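You operate a simulated robot arm through the tools that you are given. There is no shell and no other tool. Be economical: measure what you need, move in short steps, check, and stop when the job is done.

The job below is to be done with a simulated two-armed robot. You get a single attempt, and the scene is never put back.

JOB
Press the blotchy gold plaque again at HIGH and lay it in the rimmed tray.
Fine: switch on, hold both big buttons till DONE shows, switch off before you lift the plaque; leave the tray where it stands, and the silver plaque.
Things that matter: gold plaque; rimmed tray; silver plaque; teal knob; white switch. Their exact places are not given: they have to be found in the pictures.

Only the result counts: the job must be done as asked and must still hold three seconds after the hand-in. Knocking over, shifting, dropping, spilling or breaking anything else fails it.

ROBOT AND FRAMES
Two 6-joint arms with two-finger parallel grippers on one trunk, on a base that drives. Base frame: it is fixed to the floor where the robot stands at the start and does not move with it; the origin is under the middle of the robot, x ahead of it, y to its left, z up; the surface under the hand at the start is at about z = 800. Units: mm, degrees, N and s.
The left shoulder is at the start at [60, 187, 1147], the right one opposite. With the tool pointing down near the work surface each hand reaches from about 180 to 620 mm from the robot's upright axis, wherever it stands, measured 20 degrees to its own side. Places, roughly: rimmed tray [400, -400, 800]; silver plaque [250, 1250, 750]; teal knob [500, 300, 900]; white switch [500, 0, 900]. Payload 1.57 kg a hand.
Tool frame (each hand has its own): the origin (TCP) lies between the finger pads and is the grasp point; the fingertips stand 30 mm ahead of it; z points along the fingers, y is the line along which they close. Largest opening 110 mm; finger width 24, thickness 12; the body of the gripper, 48 by 112 mm, starts 78 mm behind the TCP.
Orientation is told as [roll, pitch, yaw] about the base's x, y, z axes, in that order, counted from this pose: with the fingers straight down and closing along the base's y, the tool's x points along the base's -x, its y along +y and its z along -z.

CONTROLS
- The arms move only by the tool step_arm. It takes "left_targets", "right_targets" or both (then of equal length, played together; a hand with none holds still); each is a list of rows, each a list of 3 entries, a list of its own where there are three numbers: the opening, from 0 (shut) to 1 (fully open), then the shift along the tool's x, y, z in units of 20 mm (1.0 is 20 mm), then the turn, a rotation vector about the tool's x, y, z in units of 6 degrees (1.0 is 6 degrees). In form: [[hand, [dx, dy, dz], [ax, ay, az]], ...]. A call has 1 to 8 rows; each row shifts and turns the commanded pose from where the row before left it, along the tool's axes as they then stand. A call with a number of a shift or a turn outside -1 to 1 is refused whole. Each row takes 0.2 s and may step no farther than 50 mm and 8.6 degrees from the row before; otherwise, or with a gripper value out of range, the whole call is refused. A pose out of reach is approached as far as the arm can. The call stops where the force on the tool passes 40 N (or 10 N more than at its start, if that is more) or the arm is blocked; 0.2 s more then pass. Each finger travels about 153 mm/s and halts on what it meets, pressing with about 33 N; the grip force reading is that of the motor and also rises with nothing between the fingers. The clock runs only during rows and for 0.2 s after the last one: add rows that do not move to give the fingers time. The reply holds the time, the measured pose of the TCP, the force on the tool along the base axes, the opening and the grip force, in the units named above and with some noise, with the torque about the TCP (base axes, N m) and any sound that the robot's microphone picked up.
- Cameras (640 x 400 px; columns grow to the right, rows downward): "scene" is now at [6, 14.4, 1678.5]; the picture's right is [0.10, -1.00, 0.00], its down [-0.88, -0.08, -0.47] and it looks along [0.47, 0.05, -0.88] (base axes); focal length 264 px, centre (320, 200). "left" rides on the left gripper at [70, -16, -141] in its tool frame; the picture's right is [0.23, 0.97, 0.00], its down [-0.86, 0.20, -0.48] and it looks along [-0.47, 0.11, 0.88] (tool axes); focal length 222 px, centre (320, 200). "right" rides on the right gripper at [70, 16, -141] in its tool frame; the picture's right is [-0.23, 0.97, 0.00], its down [-0.86, -0.20, -0.48] and it looks along [-0.47, -0.11, 0.88] (tool axes); focal length 222 px, centre (320, 200).
- capture(camera): a new picture of that camera. It takes no simulated time.
- raise_lower(by): slides the trunk up (or, below 0, down) by that many mm; the arms and the scene camera ride with it, the base frame stays. It gives what a move gives, with no picture.
- drive_base(legs): drives the robot by 1 to 6 legs, each [ahead, left, turn to the left] in mm, mm and degrees, along the robot's own axes; the way and the turn of a leg run together, so that a leg with both is an arc; at most 1500 mm and 180 degrees a leg. The arms and the cameras ride along, it lands a little off, and it stops where it bumps. It gives what a move gives.
- turn_head(pan, tilt): turns the head with the scene camera to pan (to the left, within 86 degrees either way) and tilt (down, from -29 to 69), counted from straight ahead of the robot. It gives what a move gives.
- locate(camera, pixels): for up to 12 pixels [column, row] of the newest picture of that camera ("zoom" is the newest enlarged one), the place [x, y, z] in the base frame of the surface seen there, good to about 2 mm, but the place of the scene camera against the robot may be out by one fixed shift of up to 12 mm in any direction. It takes no simulated time.
- close_up(camera, box): a new picture of the part [left, top, right, bottom] of that camera's present view, enlarged. It takes no simulated time.
- hand_in(): hands the job in; it is judged then, once.

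Keep the steps short. Do not move on a guess: measure, check each grasp and each placing, and mend mistakes. In all there are 80 turns and 70 pictures (those below and enlarged ones count). Leave the grippers open and the arms clear of the work at the hand-in unless told otherwise, and finish with a single line.

The tools are called after ">>>" as name(argument=value, ...) on one line, values as JSON. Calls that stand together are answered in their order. step_arm: Moves the arms, as the interface text tells. Its arguments: {"type":"object","properties":{"left_targets":{"type":"array","items":{"type":"array"}},"right_targets":{"type":"array","items":{"type":"array"}}},"required":[]} The other tools are called the same way: raise_lower (by) slides the trunk up or down; drive_base (legs) drives the base; turn_head (pan, tilt) turns the head that bears the scene camera; capture (camera) takes a picture; locate (camera, pixels) gives the place of the surface under pixels of a picture; close_up (camera, box) takes an enlarged picture of a part of a camera's view; hand_in () hands the job in.

At the start:

```text
time: 0.0
left_tcp_pos: [477.0, 298.6, 1147.2]
left_tool_rot: [0.0, 0.0, 0.0]
left_force: [0.9, 0.1, 0.4]
left_torque: [-0.01, -0.02, -0.01]
left_width: 109.9
left_finger_force: 0.0
right_tcp_pos: [475.3, -121.9, 1149.2]
right_tool_rot: [0.1, 0.0, 0.0]
right_force: [0.0, 0.0, 0.0]
right_torque: [0.02, -0.03, -0.02]
right_width: 110.0
right_finger_force: 0.1
trunk travel left (down, up): [-775.0, 215.0]
robot x, y, heading: [3.8, 1.1, -0.1]
head pan, tilt: [5.5, 61.7]
```

scene: 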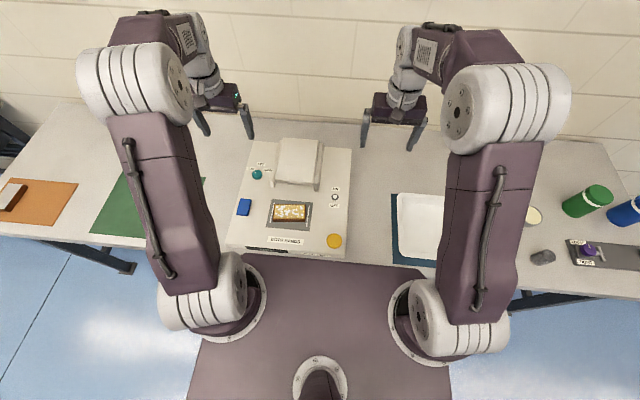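
right: 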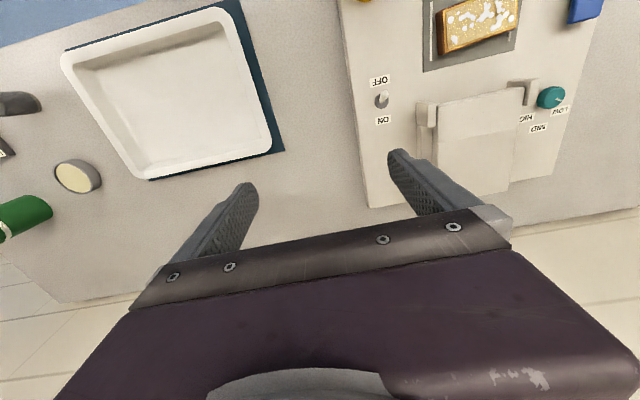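
left: 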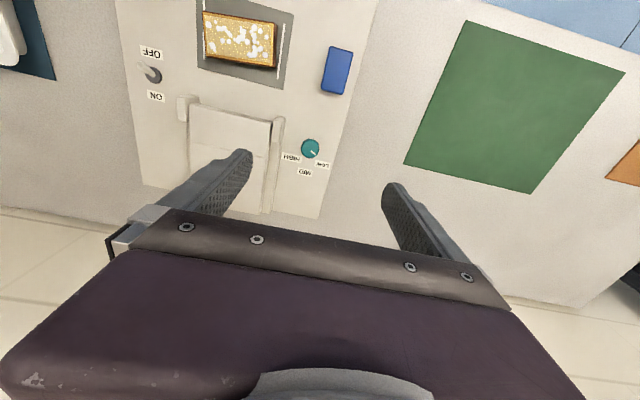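

The machine with the gold plaque on its bed, the teal knob, the switch, and the blue and yellow buttons are all in view. I'll enlarge these for measuring.

>>> close_up(camera="scene", box=[220, 130, 364, 260])

>>> close_up(camera="left", box=[110, 0, 370, 220])

>>> close_up(camera="right", box=[330, 0, 610, 200])

>>> locate(camera="scene", pixels=[[257, 175], [244, 207], [334, 241], [336, 197], [289, 213], [277, 207], [304, 207], [420, 225], [400, 195], [298, 150], [235, 245], [258, 150]])

>>> locate(camera="left", pixels=[[311, 148], [337, 70], [238, 40], [205, 12], [275, 65], [155, 75], [148, 68], [230, 125], [278, 130], [185, 110], [315, 152], [239, 80]])

>>> locate(camera="right", pixels=[[380, 100], [384, 97], [550, 97], [478, 25], [440, 50], [425, 110], [480, 140], [180, 90], [100, 70], [250, 130], [160, 160], [585, 8]])

```text
3.08 times, centred on (292, 195) of scene
```

zoom: 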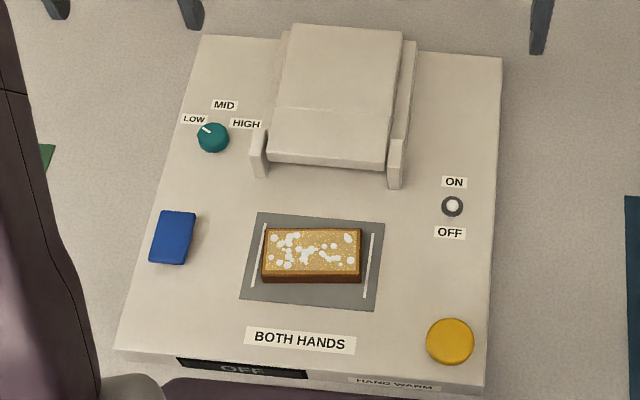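

```text
1.82 times, centred on (240, 110) of left
```

zoom: 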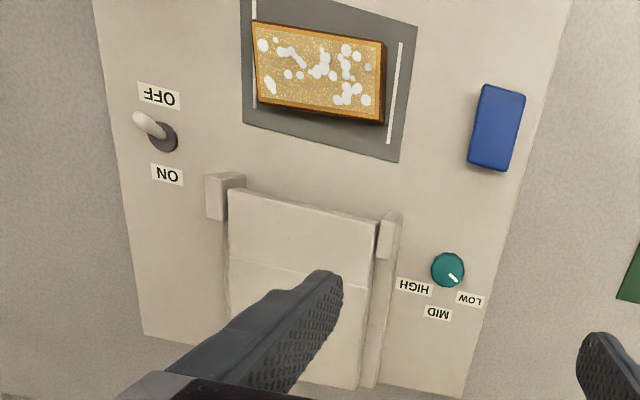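

```text
2.00 times, centred on (470, 100) of right
```

zoom: 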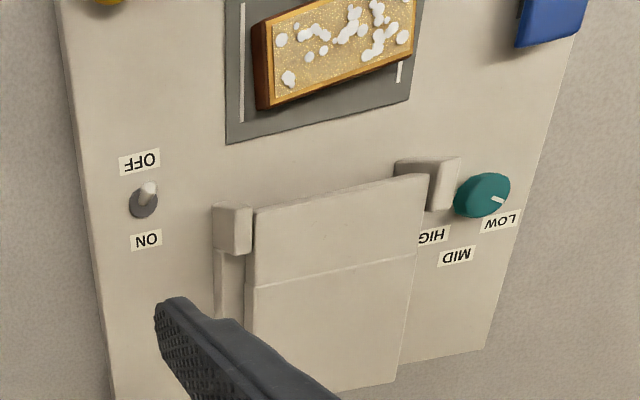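

```text
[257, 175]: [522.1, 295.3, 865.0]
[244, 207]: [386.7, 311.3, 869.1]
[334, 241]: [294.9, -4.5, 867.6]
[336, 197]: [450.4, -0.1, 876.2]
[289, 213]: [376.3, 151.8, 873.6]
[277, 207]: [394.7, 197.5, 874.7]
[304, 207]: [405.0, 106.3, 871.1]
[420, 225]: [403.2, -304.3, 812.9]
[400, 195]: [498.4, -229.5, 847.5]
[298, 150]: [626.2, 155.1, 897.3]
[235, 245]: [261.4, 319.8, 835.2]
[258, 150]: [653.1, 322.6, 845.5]
```

```text
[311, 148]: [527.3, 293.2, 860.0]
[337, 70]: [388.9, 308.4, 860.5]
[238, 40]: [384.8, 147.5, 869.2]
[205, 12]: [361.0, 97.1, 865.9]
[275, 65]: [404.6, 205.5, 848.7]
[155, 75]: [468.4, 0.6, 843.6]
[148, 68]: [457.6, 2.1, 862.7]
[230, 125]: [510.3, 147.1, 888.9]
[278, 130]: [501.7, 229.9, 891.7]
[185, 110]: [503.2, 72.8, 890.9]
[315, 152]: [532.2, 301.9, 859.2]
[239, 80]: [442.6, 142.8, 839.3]
```

```text
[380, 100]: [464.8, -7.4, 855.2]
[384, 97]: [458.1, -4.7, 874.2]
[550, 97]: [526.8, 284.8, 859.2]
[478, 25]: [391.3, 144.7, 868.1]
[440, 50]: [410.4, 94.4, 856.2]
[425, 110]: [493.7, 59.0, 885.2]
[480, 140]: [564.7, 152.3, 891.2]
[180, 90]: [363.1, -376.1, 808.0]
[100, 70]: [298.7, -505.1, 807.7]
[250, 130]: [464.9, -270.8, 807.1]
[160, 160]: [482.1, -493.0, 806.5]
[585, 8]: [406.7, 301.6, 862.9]
```

The pointer stands at LOW. Next I enlarge the knob, the display on the front edge, the switch and the plaque.

>>> close_up(camera="left", box=[270, 125, 350, 185])

>>> locate(camera="zoom", pixels=[[325, 175], [350, 205], [165, 255], [275, 365], [405, 315], [325, 120], [260, 180], [395, 180], [330, 245]])

>>> close_up(camera="scene", box=[240, 225, 352, 270])

```text
6.67 times, centred on (310, 155) of left
```

zoom: 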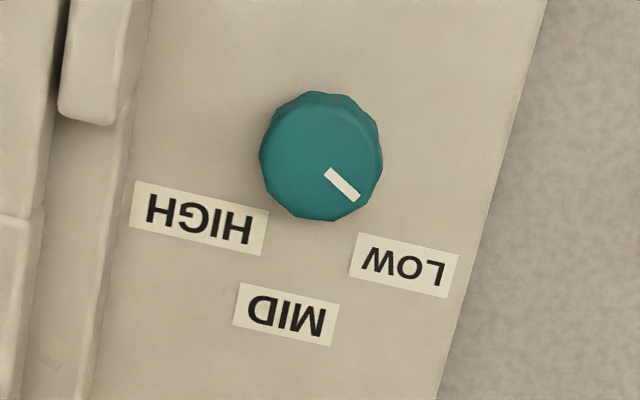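

```text
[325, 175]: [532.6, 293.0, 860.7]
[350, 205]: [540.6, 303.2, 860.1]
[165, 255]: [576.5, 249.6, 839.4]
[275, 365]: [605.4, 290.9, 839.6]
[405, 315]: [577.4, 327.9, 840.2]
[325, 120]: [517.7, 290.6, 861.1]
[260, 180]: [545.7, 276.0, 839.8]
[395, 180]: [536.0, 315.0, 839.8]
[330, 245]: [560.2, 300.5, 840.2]
```

```text
5.71 times, centred on (296, 248) of scene
```

zoom: 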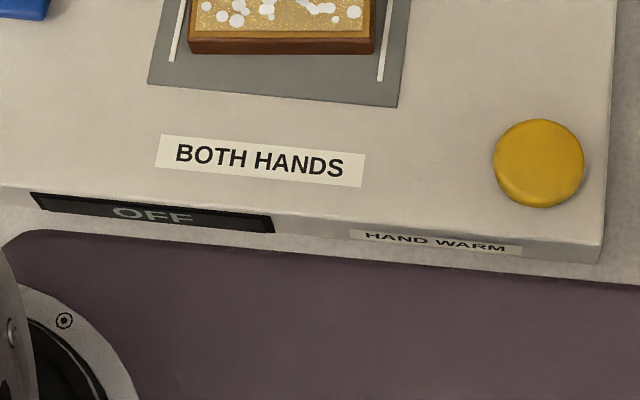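

The machine top is at z≈840. The knob is at (528,293) with its top at 860, and LOW, MID and HIGH run clockwise seen from above. The switch lever leans to -x (OFF), with its tip at about (457,0,875). I bring the left hand over the knob, partly open, and the right hand, shut, behind the switch lever but high.

>>> step_arm(left_targets=[[0.6, [-0.32, -0.04, 1], [0, 0, 0]], [0.6, [-0.32, -0.04, 1], [0, 0, 0]], [0.6, [-0.32, -0.04, 1], [0, 0, 0]], [0.6, [-0.32, -0.04, 1], [0, 0, 0]], [0.6, [-0.32, -0.04, 1], [0, 0, 0]], [0.6, [-0.32, -0.04, 1], [0, 0, 0]], [0.6, [-0.32, -0.03, 1], [0, 0, 0]], [0.6, [-0.31, -0.02, 1], [0, 0, 0]]], right_targets=[[0, [0.31, 0.76, 0.9], [0, 0, 0]], [0, [0.31, 0.76, 0.9], [0, 0, 0]], [0, [0.31, 0.76, 0.9], [0, 0, 0]], [0, [0.31, 0.76, 0.9], [0, 0, 0]], [0, [0.31, 0.76, 0.9], [0, 0, 0]], [0, [0.31, 0.76, 0.9], [0, 0, 0]], [0, [0.31, 0.76, 0.9], [0, 0, 0]], [0, [0.31, 0.76, 0.9], [0, 0, 0]]])

```text
time: 1.8
left_tcp_pos: [529.0, 292.4, 987.0]
left_tool_rot: [0.0, 0.2, 0.0]
left_force: [0.5, -0.7, 0.0]
left_torque: [-0.01, 0.03, 0.0]
left_width: 66.0
left_finger_force: 0.1
right_tcp_pos: [428.1, 2.3, 1005.7]
right_tool_rot: [0.1, 0.0, 0.0]
right_force: [-0.8, 0.5, -0.9]
right_torque: [-0.02, -0.01, -0.02]
right_width: 0.2
right_finger_force: 21.7
trunk travel left (down, up): [-775.0, 215.0]
robot x, y, heading: [-2.1, -0.8, -0.2]
head pan, tilt: [5.5, 61.7]
```

Both hands arrived where I wanted them. Now I pre-turn the left hand counter-clockwise by 48° while lowering it to z≈907, so there is room to turn the knob.

>>> step_arm(left_targets=[[0.6, [0, 0, 0.5], [0, 0, -1]], [0.6, [0, 0, 0.5], [0, 0, -1]], [0.6, [0, 0, 0.5], [0, 0, -1]], [0.6, [0, 0, 0.5], [0, 0, -1]], [0.6, [0, 0, 0.5], [0, 0, -1]], [0.6, [0, 0, 0.5], [0, 0, -1]], [0.6, [0, 0, 0.5], [0, 0, -1]], [0.6, [0, 0, 0.5], [0, 0, -1]]])

>>> capture(camera="left")

>>> capture(camera="right")

```text
time: 3.6
left_tcp_pos: [527.2, 292.6, 908.6]
left_tool_rot: [0.0, 0.0, 48.1]
left_force: [0.0, 0.2, 0.3]
left_torque: [-0.03, -0.01, -0.02]
left_width: 66.1
left_finger_force: 0.0
right_tcp_pos: [426.5, 1.1, 1006.4]
right_tool_rot: [0.0, 0.0, 0.0]
right_force: [-0.1, 0.4, 0.0]
right_torque: [0.01, 0.0, -0.01]
right_width: 0.2
right_finger_force: 21.5
trunk travel left (down, up): [-775.0, 215.0]
robot x, y, heading: [2.9, 2.4, 0.1]
head pan, tilt: [5.5, 61.7]
```

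```text
61 pictures are left
```

left: 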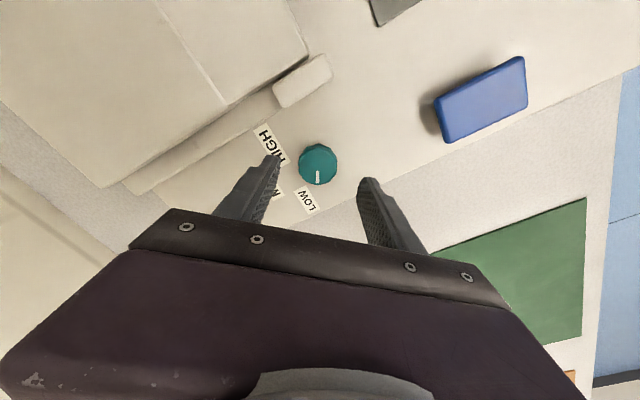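

```text
60 pictures are left
```

right: 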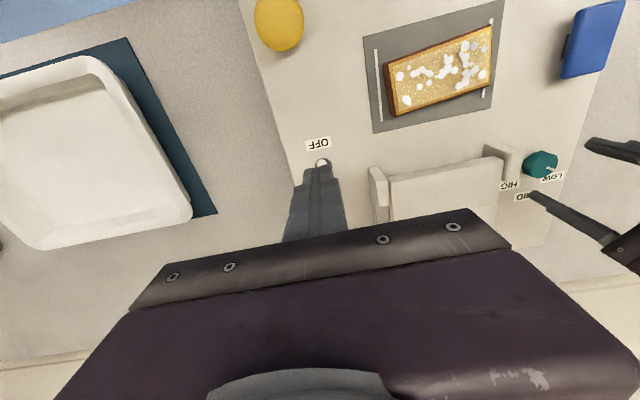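

The fingers straddle the knob and leave room for it. I lower to z≈875 and close on it.

>>> step_arm(left_targets=[[0.6, [0, 0, 0.85], [0, 0, 0]], [0.6, [0, 0, 0.82], [0, 0, 0]], [0.4, [0, 0, 0], [0, 0, 0]], [0.2, [0, 0, 0], [0, 0, 0]], [0.2, [0, 0, 0], [0, 0, 0]]])

```text
time: 4.8
left_tcp_pos: [529.8, 292.3, 874.9]
left_tool_rot: [0.0, -0.1, 47.9]
left_force: [7.9, -7.8, -0.9]
left_torque: [-0.09, -0.63, -0.01]
left_width: 35.2
left_finger_force: 42.8
right_tcp_pos: [428.5, -0.8, 1005.5]
right_tool_rot: [0.1, 0.2, 0.0]
right_force: [-0.1, -0.2, -0.8]
right_torque: [0.04, 0.0, 0.01]
right_width: 0.0
right_finger_force: 21.4
trunk travel left (down, up): [-775.0, 215.0]
robot x, y, heading: [-1.4, -3.2, 0.0]
head pan, tilt: [5.5, 61.7]
```

The grip on the knob is firm at 35 mm wide, with a small side load. I ease 1 mm along -y and turn clockwise 42°.

>>> step_arm(left_targets=[[0.2, [0, -0.05, 0], [0, 0, 0]], [0.2, [0, 0, 0], [0, 0, 1]], [0.2, [0, 0, 0], [0, 0, 1]], [0.2, [0, 0, 0], [0, 0, 1]], [0.2, [0, 0, 0], [0, 0, 1]], [0.2, [0, 0, 0], [0, 0, 1]], [0.2, [0, 0, 0], [0, 0, 1]], [0.2, [0, 0, 0], [0, 0, 1]]])

>>> close_up(camera="right", box=[490, 130, 590, 210])

```text
time: 6.6
left_tcp_pos: [530.3, 291.0, 875.0]
left_tool_rot: [0.1, 0.1, 5.9]
left_force: [13.0, -8.6, 5.1]
left_torque: [-0.54, 0.12, 0.01]
left_width: 35.3
left_finger_force: 42.0
right_tcp_pos: [429.6, -1.5, 1004.9]
right_tool_rot: [0.1, 0.1, 0.1]
right_force: [0.3, -0.9, -0.1]
right_torque: [0.01, -0.02, 0.0]
right_width: 0.0
right_finger_force: 21.1
trunk travel left (down, up): [-775.0, 215.0]
robot x, y, heading: [-0.8, 0.6, -0.0]
head pan, tilt: [5.5, 61.7]
```

```text
5.00 times, centred on (540, 170) of right
```

zoom: 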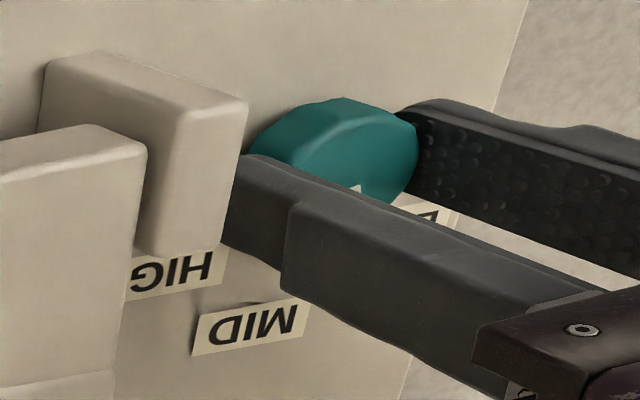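

The knob turns with the hand: the pointer mark is now facing MID. I ease off the side load by about 1 mm and turn on by 48°.

>>> step_arm(left_targets=[[0.2, [-0.05, -0.05, 0], [0, 0, 1]], [0.2, [0, 0, 0], [0, 0, 1]], [0.2, [0, 0, 0], [0, 0, 1]], [0.2, [0, 0, 0], [0, 0, 1]], [0.2, [0, 0, 0], [0, 0, 1]], [0.2, [0, 0, 0], [0, 0, 1]], [0.2, [0, 0, 0], [0, 0, 1]], [0.2, [0, 0, 0], [0, 0, 1]]])

>>> close_up(camera="left", box=[240, 100, 400, 200])

```text
time: 8.4
left_tcp_pos: [529.9, 291.9, 874.4]
left_tool_rot: [0.2, 0.0, -42.1]
left_force: [10.3, 0.1, 10.1]
left_torque: [0.15, 0.34, 0.0]
left_width: 35.2
left_finger_force: 42.7
right_tcp_pos: [427.9, -0.2, 1006.4]
right_tool_rot: [-0.1, 0.0, 0.0]
right_force: [0.6, 0.9, 0.8]
right_torque: [0.02, -0.03, 0.01]
right_width: 0.0
right_finger_force: 21.9
trunk travel left (down, up): [-775.0, 215.0]
robot x, y, heading: [-2.5, 0.6, -0.3]
head pan, tilt: [5.5, 61.7]
```

```text
4.00 times, centred on (320, 150) of left
```

zoom: 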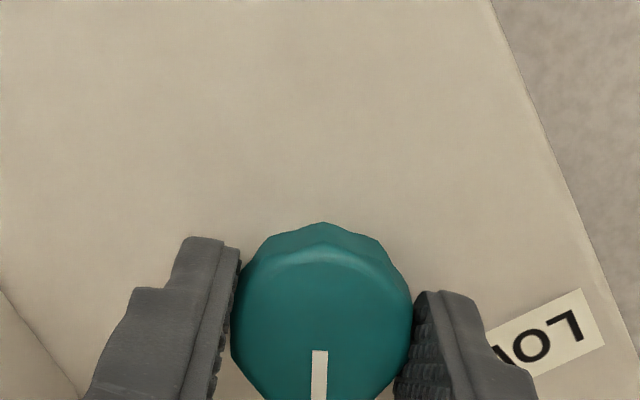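

The pointer now stands at about -30°. It started near +60°, so HIGH should be near -60°. I turn 30° more and watch the torque.

>>> step_arm(left_targets=[[0.2, [0, 0, 0], [0, 0, 1]], [0.2, [0, 0, 0], [0, 0, 1]], [0.2, [0, 0, 0], [0, 0, 1]], [0.2, [0, 0, 0], [0, 0, 1]], [0.2, [0, 0, 0], [0, 0, 0.8]]])

>>> close_up(camera="left", box=[240, 120, 400, 220])

```text
time: 9.6
left_tcp_pos: [529.8, 291.2, 874.3]
left_tool_rot: [-0.1, 0.0, -70.9]
left_force: [7.8, 0.3, 2.6]
left_torque: [0.02, -0.33, -0.03]
left_width: 35.2
left_finger_force: 42.3
right_tcp_pos: [428.3, 0.3, 1005.7]
right_tool_rot: [0.1, 0.0, 0.0]
right_force: [-0.5, 0.2, 0.4]
right_torque: [-0.01, 0.0, 0.0]
right_width: 0.0
right_finger_force: 21.0
trunk travel left (down, up): [-775.0, 215.0]
robot x, y, heading: [-3.7, -2.3, -0.1]
head pan, tilt: [5.5, 61.7]
```

```text
4.00 times, centred on (320, 170) of left
```

zoom: 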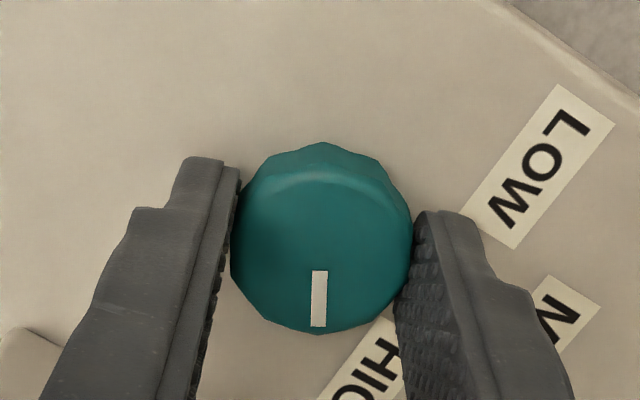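

No stop was felt. I open, lift clear and check the pointer against the labels.

>>> step_arm(left_targets=[[0.6, [0, 0, 0], [0, 0, 0]], [0.6, [0, 0, 0], [0, 0, 0]], [0.6, [0, 0, -1], [0, 0, 0]], [0.6, [0, 0, -1], [0, 0, -1]], [0.6, [0, 0, -1], [0, 0, -1]], [0.6, [0, 0, -1], [0, 0, -1]], [0.6, [0, 0, -1], [0, 0, -1]], [0.6, [0, 0, -1], [0, 0, -1]]])

>>> close_up(camera="left", box=[240, 110, 400, 210])

>>> close_up(camera="right", box=[490, 130, 590, 210])

```text
time: 11.4
left_tcp_pos: [529.8, 292.3, 995.0]
left_tool_rot: [0.0, 0.1, -40.6]
left_force: [-0.2, -0.3, 0.7]
left_torque: [0.04, 0.0, 0.01]
left_width: 66.0
left_finger_force: 0.0
right_tcp_pos: [426.5, 0.9, 1006.3]
right_tool_rot: [0.0, -0.1, 0.0]
right_force: [-0.1, 0.9, -0.1]
right_torque: [-0.01, -0.02, 0.0]
right_width: 0.4
right_finger_force: 21.3
trunk travel left (down, up): [-775.0, 215.0]
robot x, y, heading: [0.6, -0.6, -0.1]
head pan, tilt: [5.5, 61.7]
```

```text
4.00 times, centred on (320, 160) of left
```

zoom: 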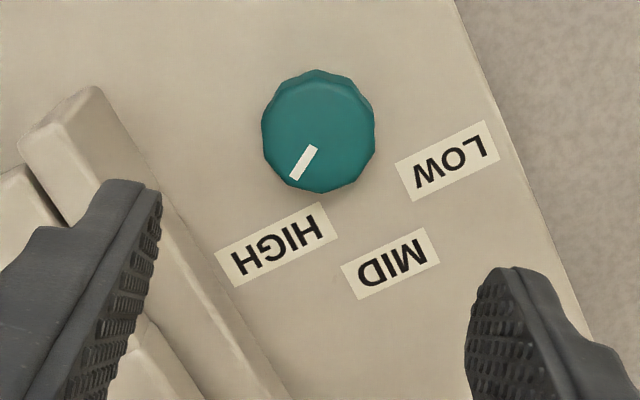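

```text
5.00 times, centred on (540, 170) of right
```

zoom: 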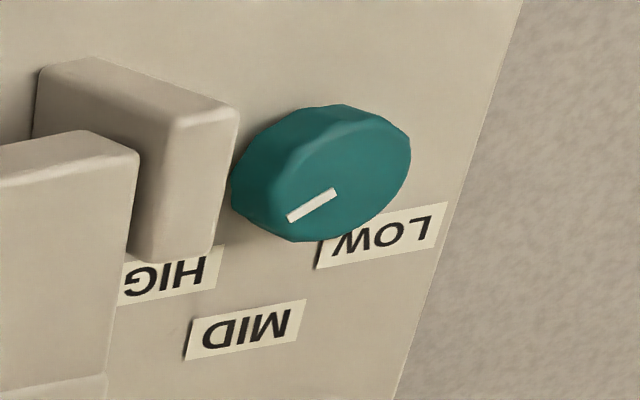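

The pointer now points at HIGH. Next the switch: I lower the right hand's shut fingers on the -x side of the lever, to tips at z≈858.

>>> step_arm(right_targets=[[0, [0, 0, 1], [0, 0, 0]], [0, [0, 0, 1], [0, 0, 0]], [0, [0, 0, 1], [0, 0, 0]], [0, [0, 0, 1], [0, 0, 0]], [0, [0, 0, 1], [0, 0, 0]], [0, [0, 0, 0.85], [0, 0, 0]]])

>>> capture(camera="right")

>>> capture(camera="scene")

```text
time: 12.8
left_tcp_pos: [528.4, 293.4, 994.0]
left_tool_rot: [0.1, 0.1, -40.7]
left_force: [-0.8, 0.1, -0.1]
left_torque: [0.0, 0.02, -0.01]
left_width: 65.9
left_finger_force: 0.0
right_tcp_pos: [426.8, 1.4, 890.0]
right_tool_rot: [0.0, 0.0, 0.0]
right_force: [-0.1, -0.5, -0.1]
right_torque: [0.0, 0.02, -0.01]
right_width: 0.0
right_finger_force: 21.1
trunk travel left (down, up): [-775.0, 215.0]
robot x, y, heading: [-0.2, -0.0, -0.1]
head pan, tilt: [5.5, 61.7]
```

```text
54 pictures are left
```

right: 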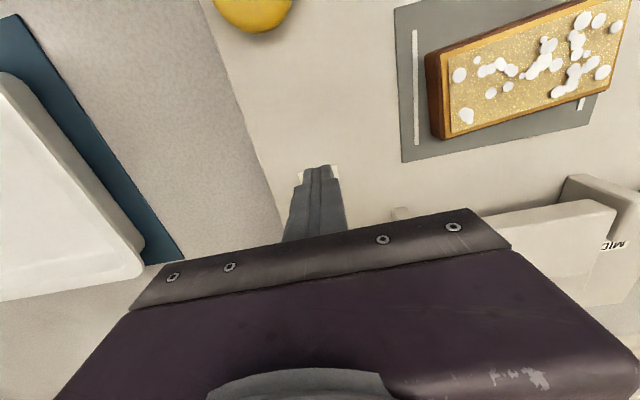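

```text
53 pictures are left
```

scene: 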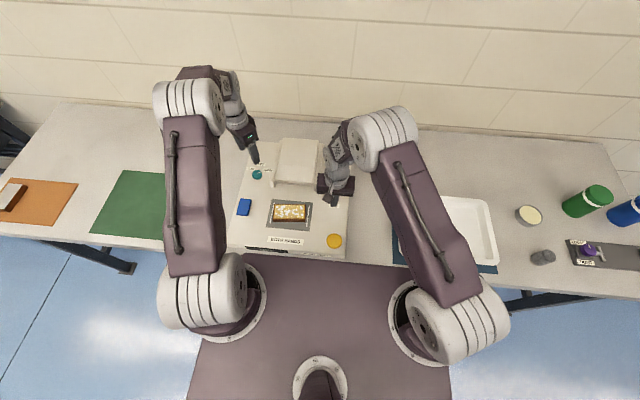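

Clearance is good. I push the lever in +x in small steps.

>>> step_arm(right_targets=[[0, [-0.4, 0, 0], [0, 0, 0]], [0, [-0.35, 0, 0], [0, 0, 0]], [0, [-0.3, 0, 0], [0, 0, 0]], [0, [-0.25, 0, 0], [0, 0, 0]], [0, [-0.25, 0, 0], [0, 0, 0]], [0, [-0.2, 0, 0], [0, 0, 0]]])

>>> close_up(camera="scene", box=[240, 170, 352, 260])

```text
time: 14.2
left_tcp_pos: [528.3, 290.8, 995.8]
left_tool_rot: [0.1, -0.2, -40.7]
left_force: [0.1, 0.1, -0.2]
left_torque: [-0.01, 0.01, -0.01]
left_width: 66.0
left_finger_force: 0.0
right_tcp_pos: [458.3, -1.4, 889.2]
right_tool_rot: [-0.2, 0.2, 0.0]
right_force: [-12.2, 1.5, 0.2]
right_torque: [-0.04, 0.3, -0.01]
right_width: 0.0
right_finger_force: 21.4
trunk travel left (down, up): [-775.0, 215.0]
robot x, y, heading: [-1.5, 2.7, -0.1]
head pan, tilt: [5.5, 61.7]
```

```text
4.44 times, centred on (296, 215) of scene
```

zoom: 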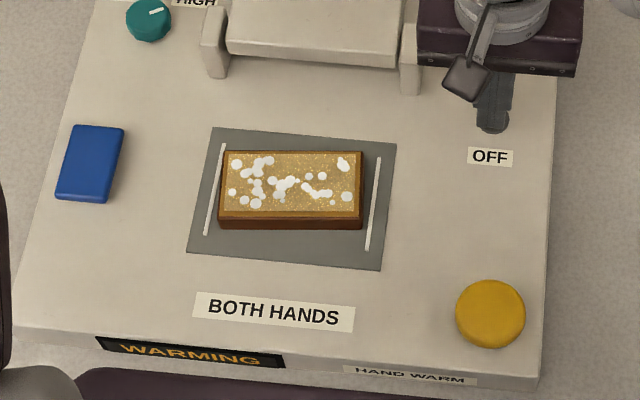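

The display now reads WARMING, so the switch is on. I back the right hand off the lever and lift it. At the same time I shut the left hand and turn it square.

>>> step_arm(right_targets=[[0, [0.6, 0, 0], [0, 0, 0]], [0, [0, 0, -1], [0, 0, 0]], [0, [0, 0, -1], [0, 0, 0]], [0, [1, 0, 0], [0, 0, 0]], [0, [1, 0, 0], [0, 0, 0]], [0, [1, 0, 0], [0, 0, 0]], [0, [1, 0, 0], [0, 0, 0]]], left_targets=[[0, [0, 0, 0], [0, 0, -0.97]], [0, [0, 0, 0], [0, 0, -0.97]], [0, [0, 0, 0], [0, 0, -0.97]], [0, [0, 0, 0], [0, 0, -0.97]], [0, [0, 0, 0], [0, 0, -0.97]], [0, [0, 0, 0], [0, 0, -0.97]], [0, [0, 0, 0], [0, 0, -0.97]]])

>>> capture(camera="right")

>>> locate(camera="right", pixels=[[264, 30], [264, 60]])

>>> capture(camera="left")

```text
time: 15.8
left_tcp_pos: [529.9, 291.4, 995.2]
left_tool_rot: [-0.1, 0.0, 0.1]
left_force: [-0.5, 0.6, -0.3]
left_torque: [-0.02, 0.0, -0.02]
left_width: 0.0
left_finger_force: 21.2
right_tcp_pos: [369.8, -0.1, 928.9]
right_tool_rot: [0.0, -0.2, 0.0]
right_force: [0.0, 0.3, 0.7]
right_torque: [0.0, -0.01, 0.02]
right_width: 0.2
right_finger_force: 21.3
trunk travel left (down, up): [-775.0, 215.0]
robot x, y, heading: [1.5, 1.9, -0.0]
head pan, tilt: [5.5, 61.7]
```

```text
51 pictures are left
```

right: 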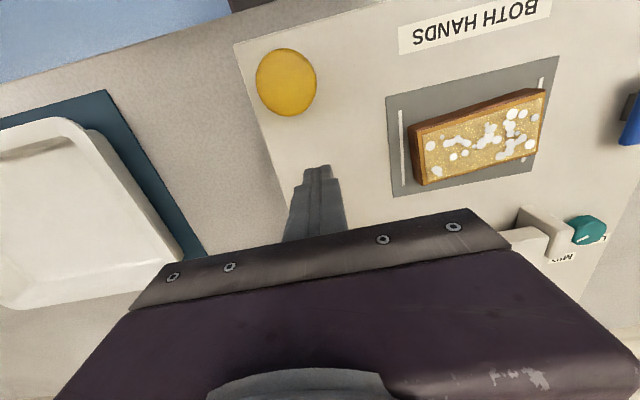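

```text
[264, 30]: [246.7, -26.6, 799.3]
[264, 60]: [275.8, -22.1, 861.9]
```

```text
50 pictures are left
```

left: 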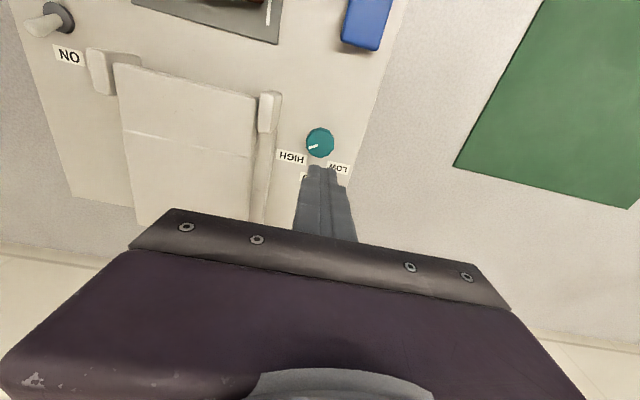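

The lever now leans to ON. I locate the button centres: yellow at (286,83) in the right picture, blue in the left one.

>>> locate(camera="right", pixels=[[286, 83], [259, 83], [312, 83], [286, 54], [286, 108], [478, 120], [430, 155], [535, 105], [425, 180], [540, 148], [412, 130], [500, 190]])

>>> locate(camera="left", pixels=[[345, 32], [375, 40], [388, 5], [368, 15]])

>>> close_up(camera="scene", box=[240, 225, 352, 270])

```text
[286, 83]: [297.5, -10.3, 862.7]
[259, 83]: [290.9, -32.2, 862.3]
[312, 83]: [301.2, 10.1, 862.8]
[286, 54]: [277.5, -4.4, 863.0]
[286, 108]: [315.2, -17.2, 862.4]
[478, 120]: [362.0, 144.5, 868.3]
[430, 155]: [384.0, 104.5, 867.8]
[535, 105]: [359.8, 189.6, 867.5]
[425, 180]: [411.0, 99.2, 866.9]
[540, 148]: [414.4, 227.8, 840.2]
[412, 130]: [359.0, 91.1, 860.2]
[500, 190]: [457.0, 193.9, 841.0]
```

```text
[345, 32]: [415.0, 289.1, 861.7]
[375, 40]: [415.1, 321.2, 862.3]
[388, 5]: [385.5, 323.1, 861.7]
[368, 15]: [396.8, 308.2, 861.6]
```

```text
5.71 times, centred on (296, 248) of scene
```

zoom: 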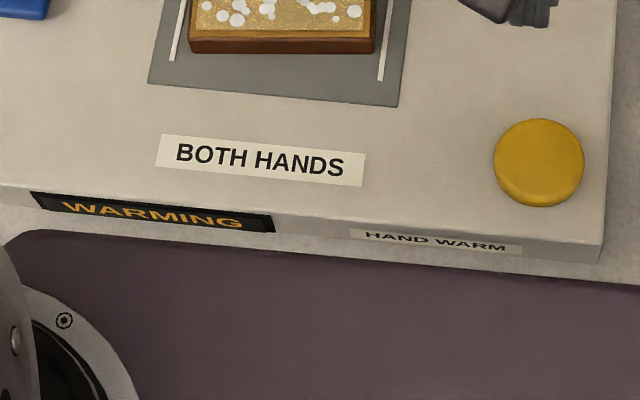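

Yellow's centre is (297,-11,862), and blue's is about (388,305,862). I bring both hands over the buttons with tips at about 875.

>>> step_arm(left_targets=[[0, [0.88, 0.085, 0], [0, 0, 0]], [0, [0.88, 0.085, 0.4], [0, 0, 0]], [0, [0.88, 0.085, 0.6], [0, 0, 0]], [0, [0.88, 0.085, 0.7], [0, 0, 0]], [0, [0.88, 0.085, 0.7], [0, 0, 0]], [0, [0.88, 0.085, 0.7], [0, 0, 0]], [0, [0.88, 0.085, 0.7], [0, 0, 0]], [0, [0.88, 0.085, 0.7], [0, 0, 0]]], right_targets=[[0, [0.46, -0.07, 0.1], [0, 0, 0]], [0, [0.46, -0.07, 0.1], [0, 0, 0]], [0, [0.46, -0.07, 0.1], [0, 0, 0]], [0, [0.46, -0.07, 0.1], [0, 0, 0]], [0, [0.46, -0.07, 0.2], [0, 0, 0]], [0, [0.46, -0.07, 0.2], [0, 0, 0]], [0, [0.46, -0.07, 0.2], [0, 0, 0]], [0, [0.43, -0.07, 0.2], [0, 0, 0]]])

>>> capture(camera="scene")

>>> close_up(camera="scene", box=[220, 180, 364, 270])

```text
time: 17.6
left_tcp_pos: [390.7, 306.2, 904.1]
left_tool_rot: [0.0, 0.0, -0.1]
left_force: [0.6, 0.3, 0.0]
left_torque: [0.0, 0.0, -0.02]
left_width: 0.2
left_finger_force: 21.1
right_tcp_pos: [297.2, -12.5, 903.6]
right_tool_rot: [0.0, 0.1, 0.0]
right_force: [-0.8, -0.3, 0.1]
right_torque: [-0.01, 0.01, -0.03]
right_width: 0.1
right_finger_force: 22.0
trunk travel left (down, up): [-775.0, 215.0]
robot x, y, heading: [0.8, 1.8, -0.1]
head pan, tilt: [5.5, 61.7]
```

```text
48 pictures are left
```

scene: 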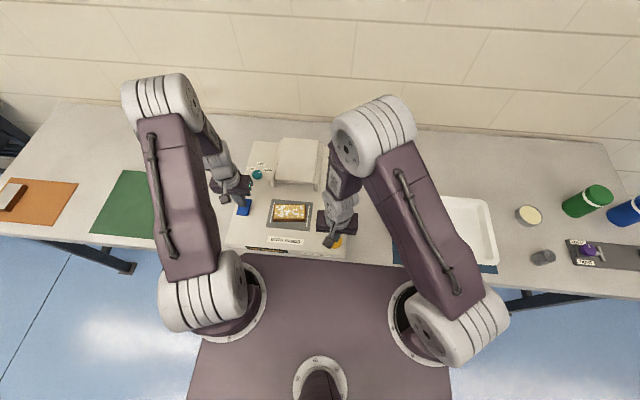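

```text
4.44 times, centred on (292, 225) of scene
```

zoom: 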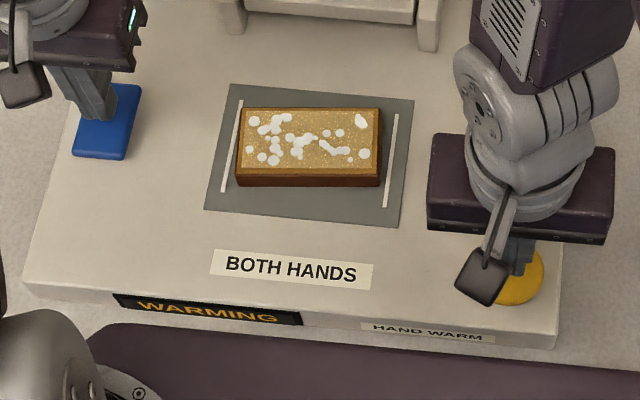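

Still WARMING, so I hold still and wait.

>>> step_arm(left_targets=[[0, [0, 0, 0], [0, 0, 0]], [0, [0, 0, 0], [0, 0, 0]], [0, [0, 0, 0], [0, 0, 0]], [0, [0, 0, 0], [0, 0, 0]], [0, [0, 0, 0], [0, 0, 0]], [0, [0, 0, 0], [0, 0, 0]], [0, [0, 0, 0], [0, 0, 0]], [0, [0, 0, 0], [0, 0, 0]]])

>>> close_up(camera="scene", box=[220, 180, 364, 270])

```text
time: 19.4
left_tcp_pos: [390.1, 307.1, 904.5]
left_tool_rot: [0.0, -0.1, -0.1]
left_force: [0.3, 0.0, -0.2]
left_torque: [-0.01, -0.01, -0.01]
left_width: 0.0
left_finger_force: 21.5
right_tcp_pos: [297.1, -12.0, 904.0]
right_tool_rot: [0.0, 0.0, -0.1]
right_force: [-0.3, 0.1, -0.1]
right_torque: [-0.01, 0.01, -0.02]
right_width: 0.0
right_finger_force: 21.0
trunk travel left (down, up): [-775.0, 215.0]
robot x, y, heading: [-2.8, -1.6, 0.2]
head pan, tilt: [5.5, 61.7]
```

```text
4.44 times, centred on (292, 225) of scene
```

zoom: 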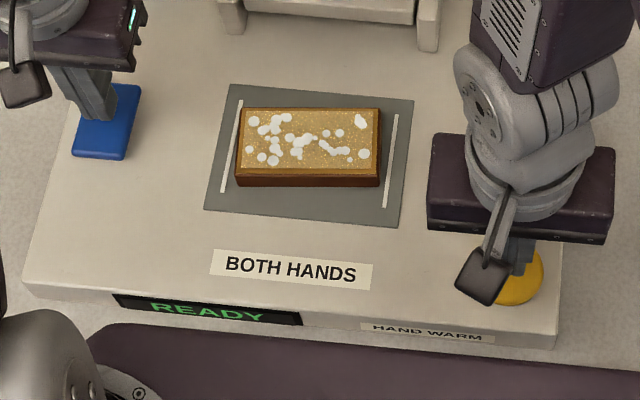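

READY shows. I press both buttons together gently: 10 mm down, then small steps.

>>> step_arm(left_targets=[[0, [0, 0, 0.5], [0, 0, 0]], [0, [0, 0, 0.15], [0, 0, 0]], [0, [0, 0, 0.1], [0, 0, 0]], [0, [0, 0, 0.1], [0, 0, 0]], [0, [0, 0, 0.1], [0, 0, 0]]], right_targets=[[0, [0, 0, 0.5], [0, 0, 0]], [0, [0, 0, 0.15], [0, 0, 0]], [0, [0, 0, 0.1], [0, 0, 0]], [0, [0, 0, 0.1], [0, 0, 0]], [0, [0, 0, 0.1], [0, 0, 0]]])

>>> close_up(camera="scene", box=[220, 180, 364, 270])

```text
time: 20.6
left_tcp_pos: [388.0, 305.4, 886.5]
left_tool_rot: [0.0, -0.1, -0.1]
left_force: [0.1, 1.0, 2.9]
left_torque: [0.02, 0.01, 0.0]
left_width: 0.1
left_finger_force: 21.7
right_tcp_pos: [295.9, -12.9, 886.7]
right_tool_rot: [0.0, 0.0, 0.0]
right_force: [1.1, 0.0, 2.9]
right_torque: [-0.04, -0.03, -0.03]
right_width: 0.0
right_finger_force: 21.5
trunk travel left (down, up): [-775.0, 215.0]
robot x, y, heading: [1.8, -2.5, -0.1]
head pan, tilt: [5.5, 61.7]
```

```text
4.44 times, centred on (292, 225) of scene
```

zoom: 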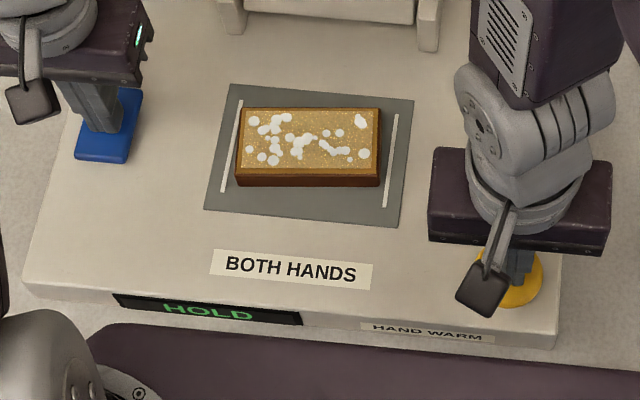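

The display reads HOLD, so both buttons are in. I go 2 mm deeper for margin and keep holding.

>>> step_arm(left_targets=[[0, [0, 0, 0.1], [0, 0, 0]], [0, [0, 0, 0], [0, 0, 0]], [0, [0, 0, 0], [0, 0, 0]], [0, [0, 0, 0], [0, 0, 0]], [0, [0, 0, 0], [0, 0, 0]]], right_targets=[[0, [0, 0, 0.1], [0, 0, 0]], [0, [0, 0, 0], [0, 0, 0]], [0, [0, 0, 0], [0, 0, 0]], [0, [0, 0, 0], [0, 0, 0]], [0, [0, 0, 0], [0, 0, 0]]])

>>> close_up(camera="scene", box=[220, 180, 364, 270])

```text
time: 21.8
left_tcp_pos: [388.1, 304.8, 883.2]
left_tool_rot: [0.0, 0.0, -0.1]
left_force: [1.1, 0.5, 3.0]
left_torque: [0.0, -0.08, 0.0]
left_width: 0.0
left_finger_force: 20.8
right_tcp_pos: [295.6, -12.8, 884.1]
right_tool_rot: [0.0, 0.1, 0.1]
right_force: [-1.6, -0.3, 2.8]
right_torque: [0.0, 0.04, 0.02]
right_width: 0.0
right_finger_force: 21.1
trunk travel left (down, up): [-775.0, 215.0]
robot x, y, heading: [-0.8, 1.4, 0.0]
head pan, tilt: [5.5, 61.7]
```

```text
4.44 times, centred on (292, 225) of scene
```

zoom: 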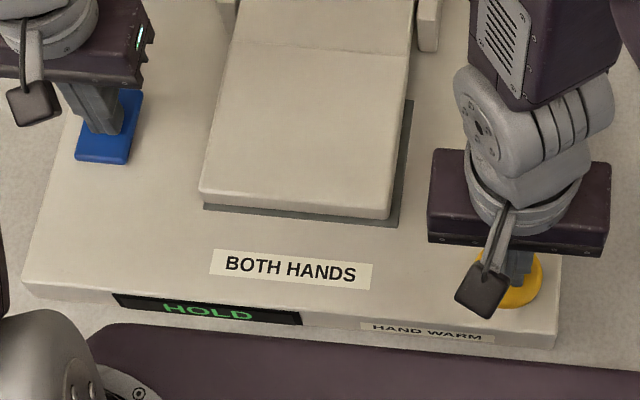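

The press head has come forward over the plaque and HOLD still shows. I keep holding.

>>> step_arm(left_targets=[[0, [0, 0, 0], [0, 0, 0]], [0, [0, 0, 0], [0, 0, 0]], [0, [0, 0, 0], [0, 0, 0]], [0, [0, 0, 0], [0, 0, 0]], [0, [0, 0, 0], [0, 0, 0]], [0, [0, 0, 0], [0, 0, 0]], [0, [0, 0, 0], [0, 0, 0]], [0, [0, 0, 0], [0, 0, 0]]])

>>> close_up(camera="scene", box=[220, 180, 364, 270])

```text
time: 23.6
left_tcp_pos: [387.2, 304.8, 883.5]
left_tool_rot: [0.0, 0.0, -0.2]
left_force: [1.3, -0.2, 3.7]
left_torque: [-0.02, -0.01, -0.01]
left_width: 0.0
left_finger_force: 21.1
right_tcp_pos: [295.7, -12.0, 884.1]
right_tool_rot: [0.0, 0.0, 0.0]
right_force: [-0.5, -0.5, 2.8]
right_torque: [-0.04, 0.03, 0.03]
right_width: 0.0
right_finger_force: 21.4
trunk travel left (down, up): [-775.0, 215.0]
robot x, y, heading: [1.5, 1.1, 0.0]
head pan, tilt: [5.5, 61.7]
```

```text
4.44 times, centred on (292, 225) of scene
```

zoom: 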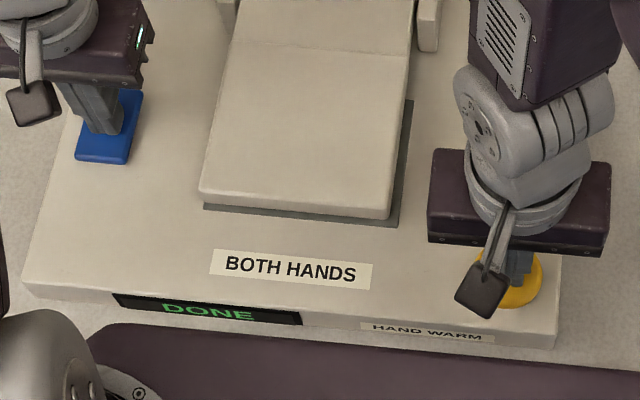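

DONE shows. I lift both hands straight up.

>>> step_arm(left_targets=[[0, [0, 0, -0.8], [0, 0, 0]], [0, [0, 0, -0.9], [0, 0, 0]], [0, [0, 0, -1], [0, 0, 0]], [0, [0, 0, -1], [0, 0, 0]], [0, [0, 0, -1], [0, 0, 0]], [0, [0, 0, 0], [0, 0, 0]]], right_targets=[[0, [0, 0, -0.8], [0, 0, 0]], [0, [0, 0, -0.9], [0, 0, 0]], [0, [0, 0, -1], [0, 0, 0]], [0, [0, 0, 0], [0, 0, 0]], [0, [0, 0, 0], [0, 0, 0]], [0, [0, 0, 0], [0, 0, 0]]])

>>> close_up(camera="scene", box=[220, 130, 364, 270])

>>> capture(camera="right")

```text
time: 25.0
left_tcp_pos: [386.5, 304.8, 976.7]
left_tool_rot: [-0.1, 0.0, -0.1]
left_force: [-0.6, -0.9, -0.1]
left_torque: [0.0, -0.01, 0.02]
left_width: 0.0
left_finger_force: 21.5
right_tcp_pos: [296.3, -12.4, 935.6]
right_tool_rot: [0.0, 0.0, -0.1]
right_force: [-0.2, -0.2, 0.1]
right_torque: [0.0, 0.01, 0.02]
right_width: 0.0
right_finger_force: 20.8
trunk travel left (down, up): [-775.0, 215.0]
robot x, y, heading: [3.7, 2.4, 0.3]
head pan, tilt: [5.5, 61.7]
```

```text
2.86 times, centred on (292, 200) of scene
```

zoom: 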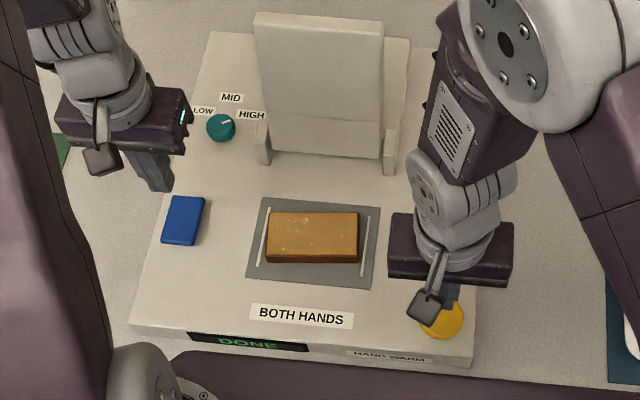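

```text
41 pictures are left
```

right: 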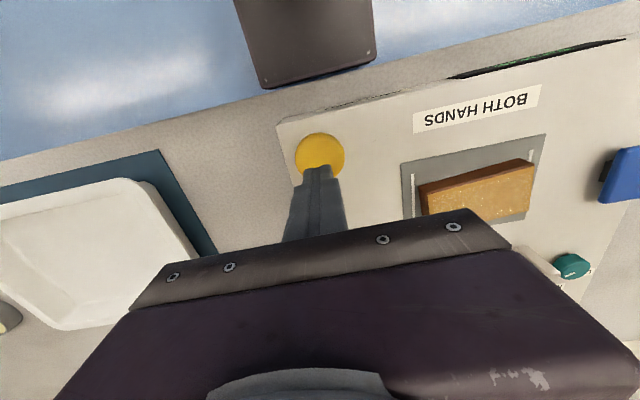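

The blotches are gone, the head is back up and DONE still shows. Now I take the right hand over the switch to its +x side.

>>> step_arm(right_targets=[[0, [-1, 0, -0.2], [0, 0, 0]], [0, [-1, 0, -0.2], [0, 0, 0]], [0, [-1, 0, -0.2], [0, 0, 0]], [0, [-1, 0, 0], [0, 0, 0]], [0, [-1, 0, 0], [0, 0, 0]], [0, [-1, 0, 0], [0, 0, 0]], [0, [-1, 0, 0], [0, 0, 0]], [0, [-1, 0, 0], [0, 0, 0]]])

>>> step_arm(right_targets=[[0, [-1, 0.1, 0], [0, 0, 0]], [0, [-1, 0.1, 0], [0, 0, 0]], [0, [-0.7, 0, 0], [0, 0, 0]]])

>>> capture(camera="right")

>>> capture(camera="left")

```text
time: 26.8
left_tcp_pos: [387.8, 303.6, 976.0]
left_tool_rot: [0.0, 0.0, -0.1]
left_force: [1.1, -0.4, -0.1]
left_torque: [0.02, -0.02, 0.06]
left_width: 0.2
left_finger_force: 21.3
right_tcp_pos: [458.4, -12.1, 948.7]
right_tool_rot: [0.1, 0.1, 0.0]
right_force: [-0.2, -0.1, -0.2]
right_torque: [0.0, 0.01, 0.01]
right_width: 0.0
right_finger_force: 21.1
trunk travel left (down, up): [-775.0, 215.0]
robot x, y, heading: [1.7, 0.8, 0.2]
head pan, tilt: [5.5, 61.7]
```

```text
time: 27.6
left_tcp_pos: [387.2, 304.1, 976.9]
left_tool_rot: [0.0, 0.0, -0.2]
left_force: [0.2, 0.4, -0.6]
left_torque: [0.0, 0.02, 0.02]
left_width: 0.0
left_finger_force: 20.6
right_tcp_pos: [510.1, -8.8, 949.9]
right_tool_rot: [0.0, 0.0, 0.0]
right_force: [-0.2, -0.9, 0.0]
right_torque: [-0.03, 0.01, 0.01]
right_width: 0.2
right_finger_force: 21.8
trunk travel left (down, up): [-775.0, 215.0]
robot x, y, heading: [1.1, 5.6, 0.1]
head pan, tilt: [5.5, 61.7]
```

```text
40 pictures are left
```

right: 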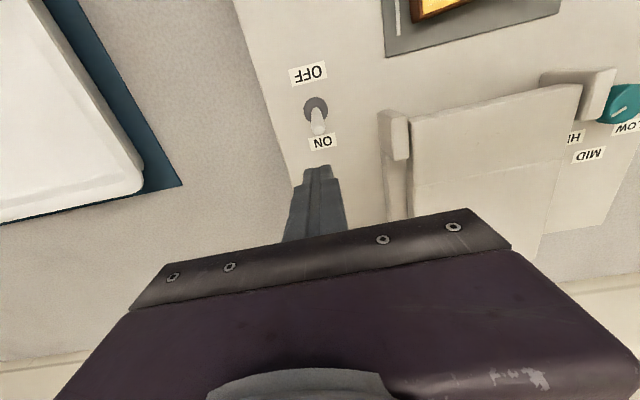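

```text
39 pictures are left
```

left: 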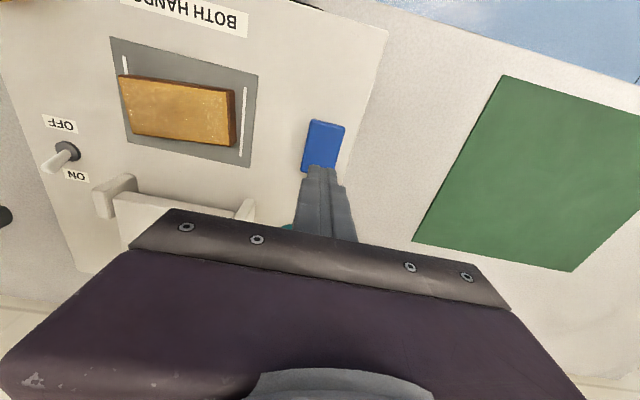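

The lever leans to ON. I measure its tip at (319,127) and take plaque edges from the left picture.

>>> locate(camera="right", pixels=[[318, 128], [317, 113], [316, 100], [395, 120], [390, 160]])

>>> locate(camera="left", pixels=[[122, 76], [233, 92], [228, 144], [134, 130], [180, 110], [236, 120], [150, 75], [210, 84], [150, 138], [210, 146], [200, 160], [243, 90]])

```text
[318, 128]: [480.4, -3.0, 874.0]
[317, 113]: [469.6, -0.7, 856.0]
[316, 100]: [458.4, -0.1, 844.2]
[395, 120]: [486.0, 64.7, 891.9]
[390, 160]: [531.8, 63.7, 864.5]
```

```text
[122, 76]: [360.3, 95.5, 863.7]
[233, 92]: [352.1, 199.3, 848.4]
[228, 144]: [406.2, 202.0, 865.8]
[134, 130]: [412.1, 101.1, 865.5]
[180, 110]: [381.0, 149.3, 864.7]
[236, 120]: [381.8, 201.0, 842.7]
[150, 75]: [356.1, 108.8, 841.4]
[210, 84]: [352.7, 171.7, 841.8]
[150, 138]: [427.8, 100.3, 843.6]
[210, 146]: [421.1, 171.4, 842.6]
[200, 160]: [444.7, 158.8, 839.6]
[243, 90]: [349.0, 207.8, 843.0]
```

The tip is at (480,-2,875). I lower to z≈889 at x=510, then push in -x to about 474.

>>> step_arm(right_targets=[[0, [0, 0.1, 1], [0, 0, 0]], [0, [0, 0, 1], [0, 0, 0]], [0, [0, 0, 1], [0, 0, 0]], [0, [0.5, 0, 0], [0, 0, 0]], [0, [0.4, 0, 0], [0, 0, 0]], [0, [0.35, 0, 0], [0, 0, 0]], [0, [0.3, 0, 0], [0, 0, 0]], [0, [0.25, 0, 0], [0, 0, 0]]])

>>> close_up(camera="scene", box=[220, 130, 364, 270])

```text
time: 29.4
left_tcp_pos: [389.4, 303.8, 975.6]
left_tool_rot: [0.0, 0.1, -0.1]
left_force: [0.1, 0.6, -0.6]
left_torque: [0.01, 0.01, 0.0]
left_width: 0.0
left_finger_force: 21.0
right_tcp_pos: [476.8, -5.2, 889.5]
right_tool_rot: [0.1, -0.2, 0.0]
right_force: [8.3, -1.1, 2.8]
right_torque: [-0.01, -0.24, 0.0]
right_width: 0.2
right_finger_force: 20.9
trunk travel left (down, up): [-775.0, 215.0]
robot x, y, heading: [1.0, 0.0, -0.2]
head pan, tilt: [5.5, 61.7]
```

```text
2.86 times, centred on (292, 200) of scene
```

zoom: 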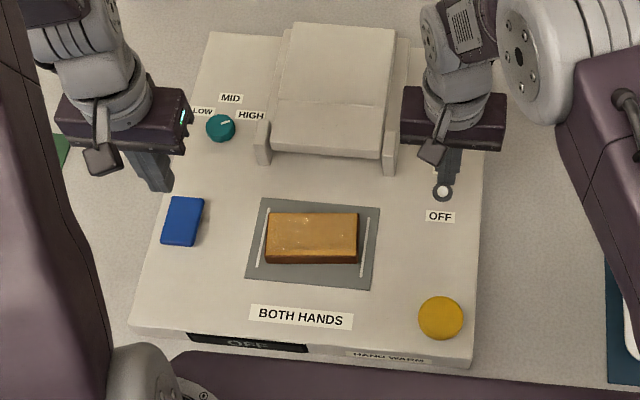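

The display is off. I back off the lever and raise the right hand, and move the left hand up and outward to free the space.

>>> step_arm(right_targets=[[0, [-0.7, 0, 0], [0, 0, 0]], [0, [0, 0, -1], [0, 0, 0]], [0, [0, 0, -1], [0, 0, 0]], [0, [0, 0, -1], [0, 0, 0]], [0, [0, 0, -1], [0, 0, 0]], [0, [0, 0, -1], [0, 0, 0]], [0.5, [1, 0, -1], [0, 0, -1]], [1, [0.9, 0, 0], [0, 0, -1]]], left_targets=[[0, [0, 0, -1], [0, 0, 0]], [0, [0, 0.8, -1], [0, 0, 0]], [0, [0, 0.8, -1], [0, 0, 0]], [0, [0, 0.8, -1], [0, 0, 0]], [0, [0, 0.8, -1], [0, 0, 0]], [0, [0, 0.8, -0.5], [0, 0, 0]], [0, [0, 0.8, 0], [0, 0, 0]], [0, [0, 0.8, 0], [0, 0, 0]]])

>>> capture(camera="right")

>>> capture(camera="scene")

```text
time: 31.2
left_tcp_pos: [386.4, 418.5, 1087.2]
left_tool_rot: [0.1, 0.0, -0.2]
left_force: [0.0, 0.0, -0.8]
left_torque: [0.0, -0.01, 0.02]
left_width: 0.0
left_finger_force: 21.4
right_tcp_pos: [449.7, -8.7, 1010.6]
right_tool_rot: [0.1, -0.1, 12.2]
right_force: [-0.2, 0.7, 1.2]
right_torque: [-0.06, 0.0, -0.01]
right_width: 110.2
right_finger_force: 0.0
trunk travel left (down, up): [-775.0, 215.0]
robot x, y, heading: [-2.1, 1.6, -0.1]
head pan, tilt: [5.5, 61.7]
```

```text
37 pictures are left
```

right: 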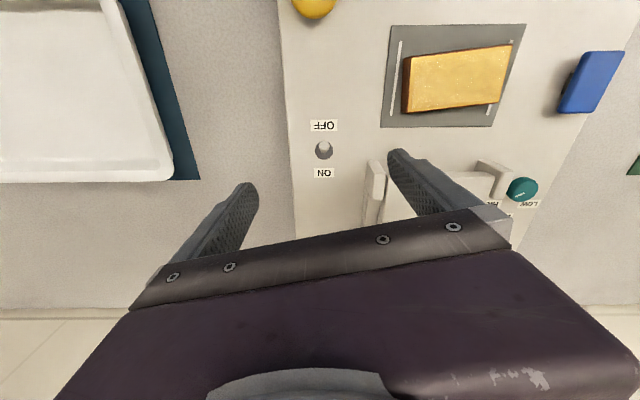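

```text
36 pictures are left
```

scene: 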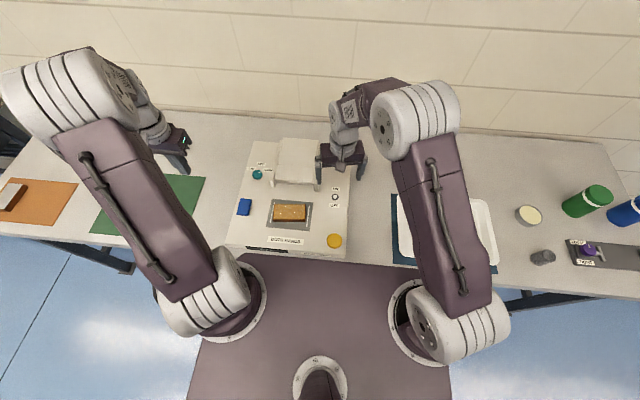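

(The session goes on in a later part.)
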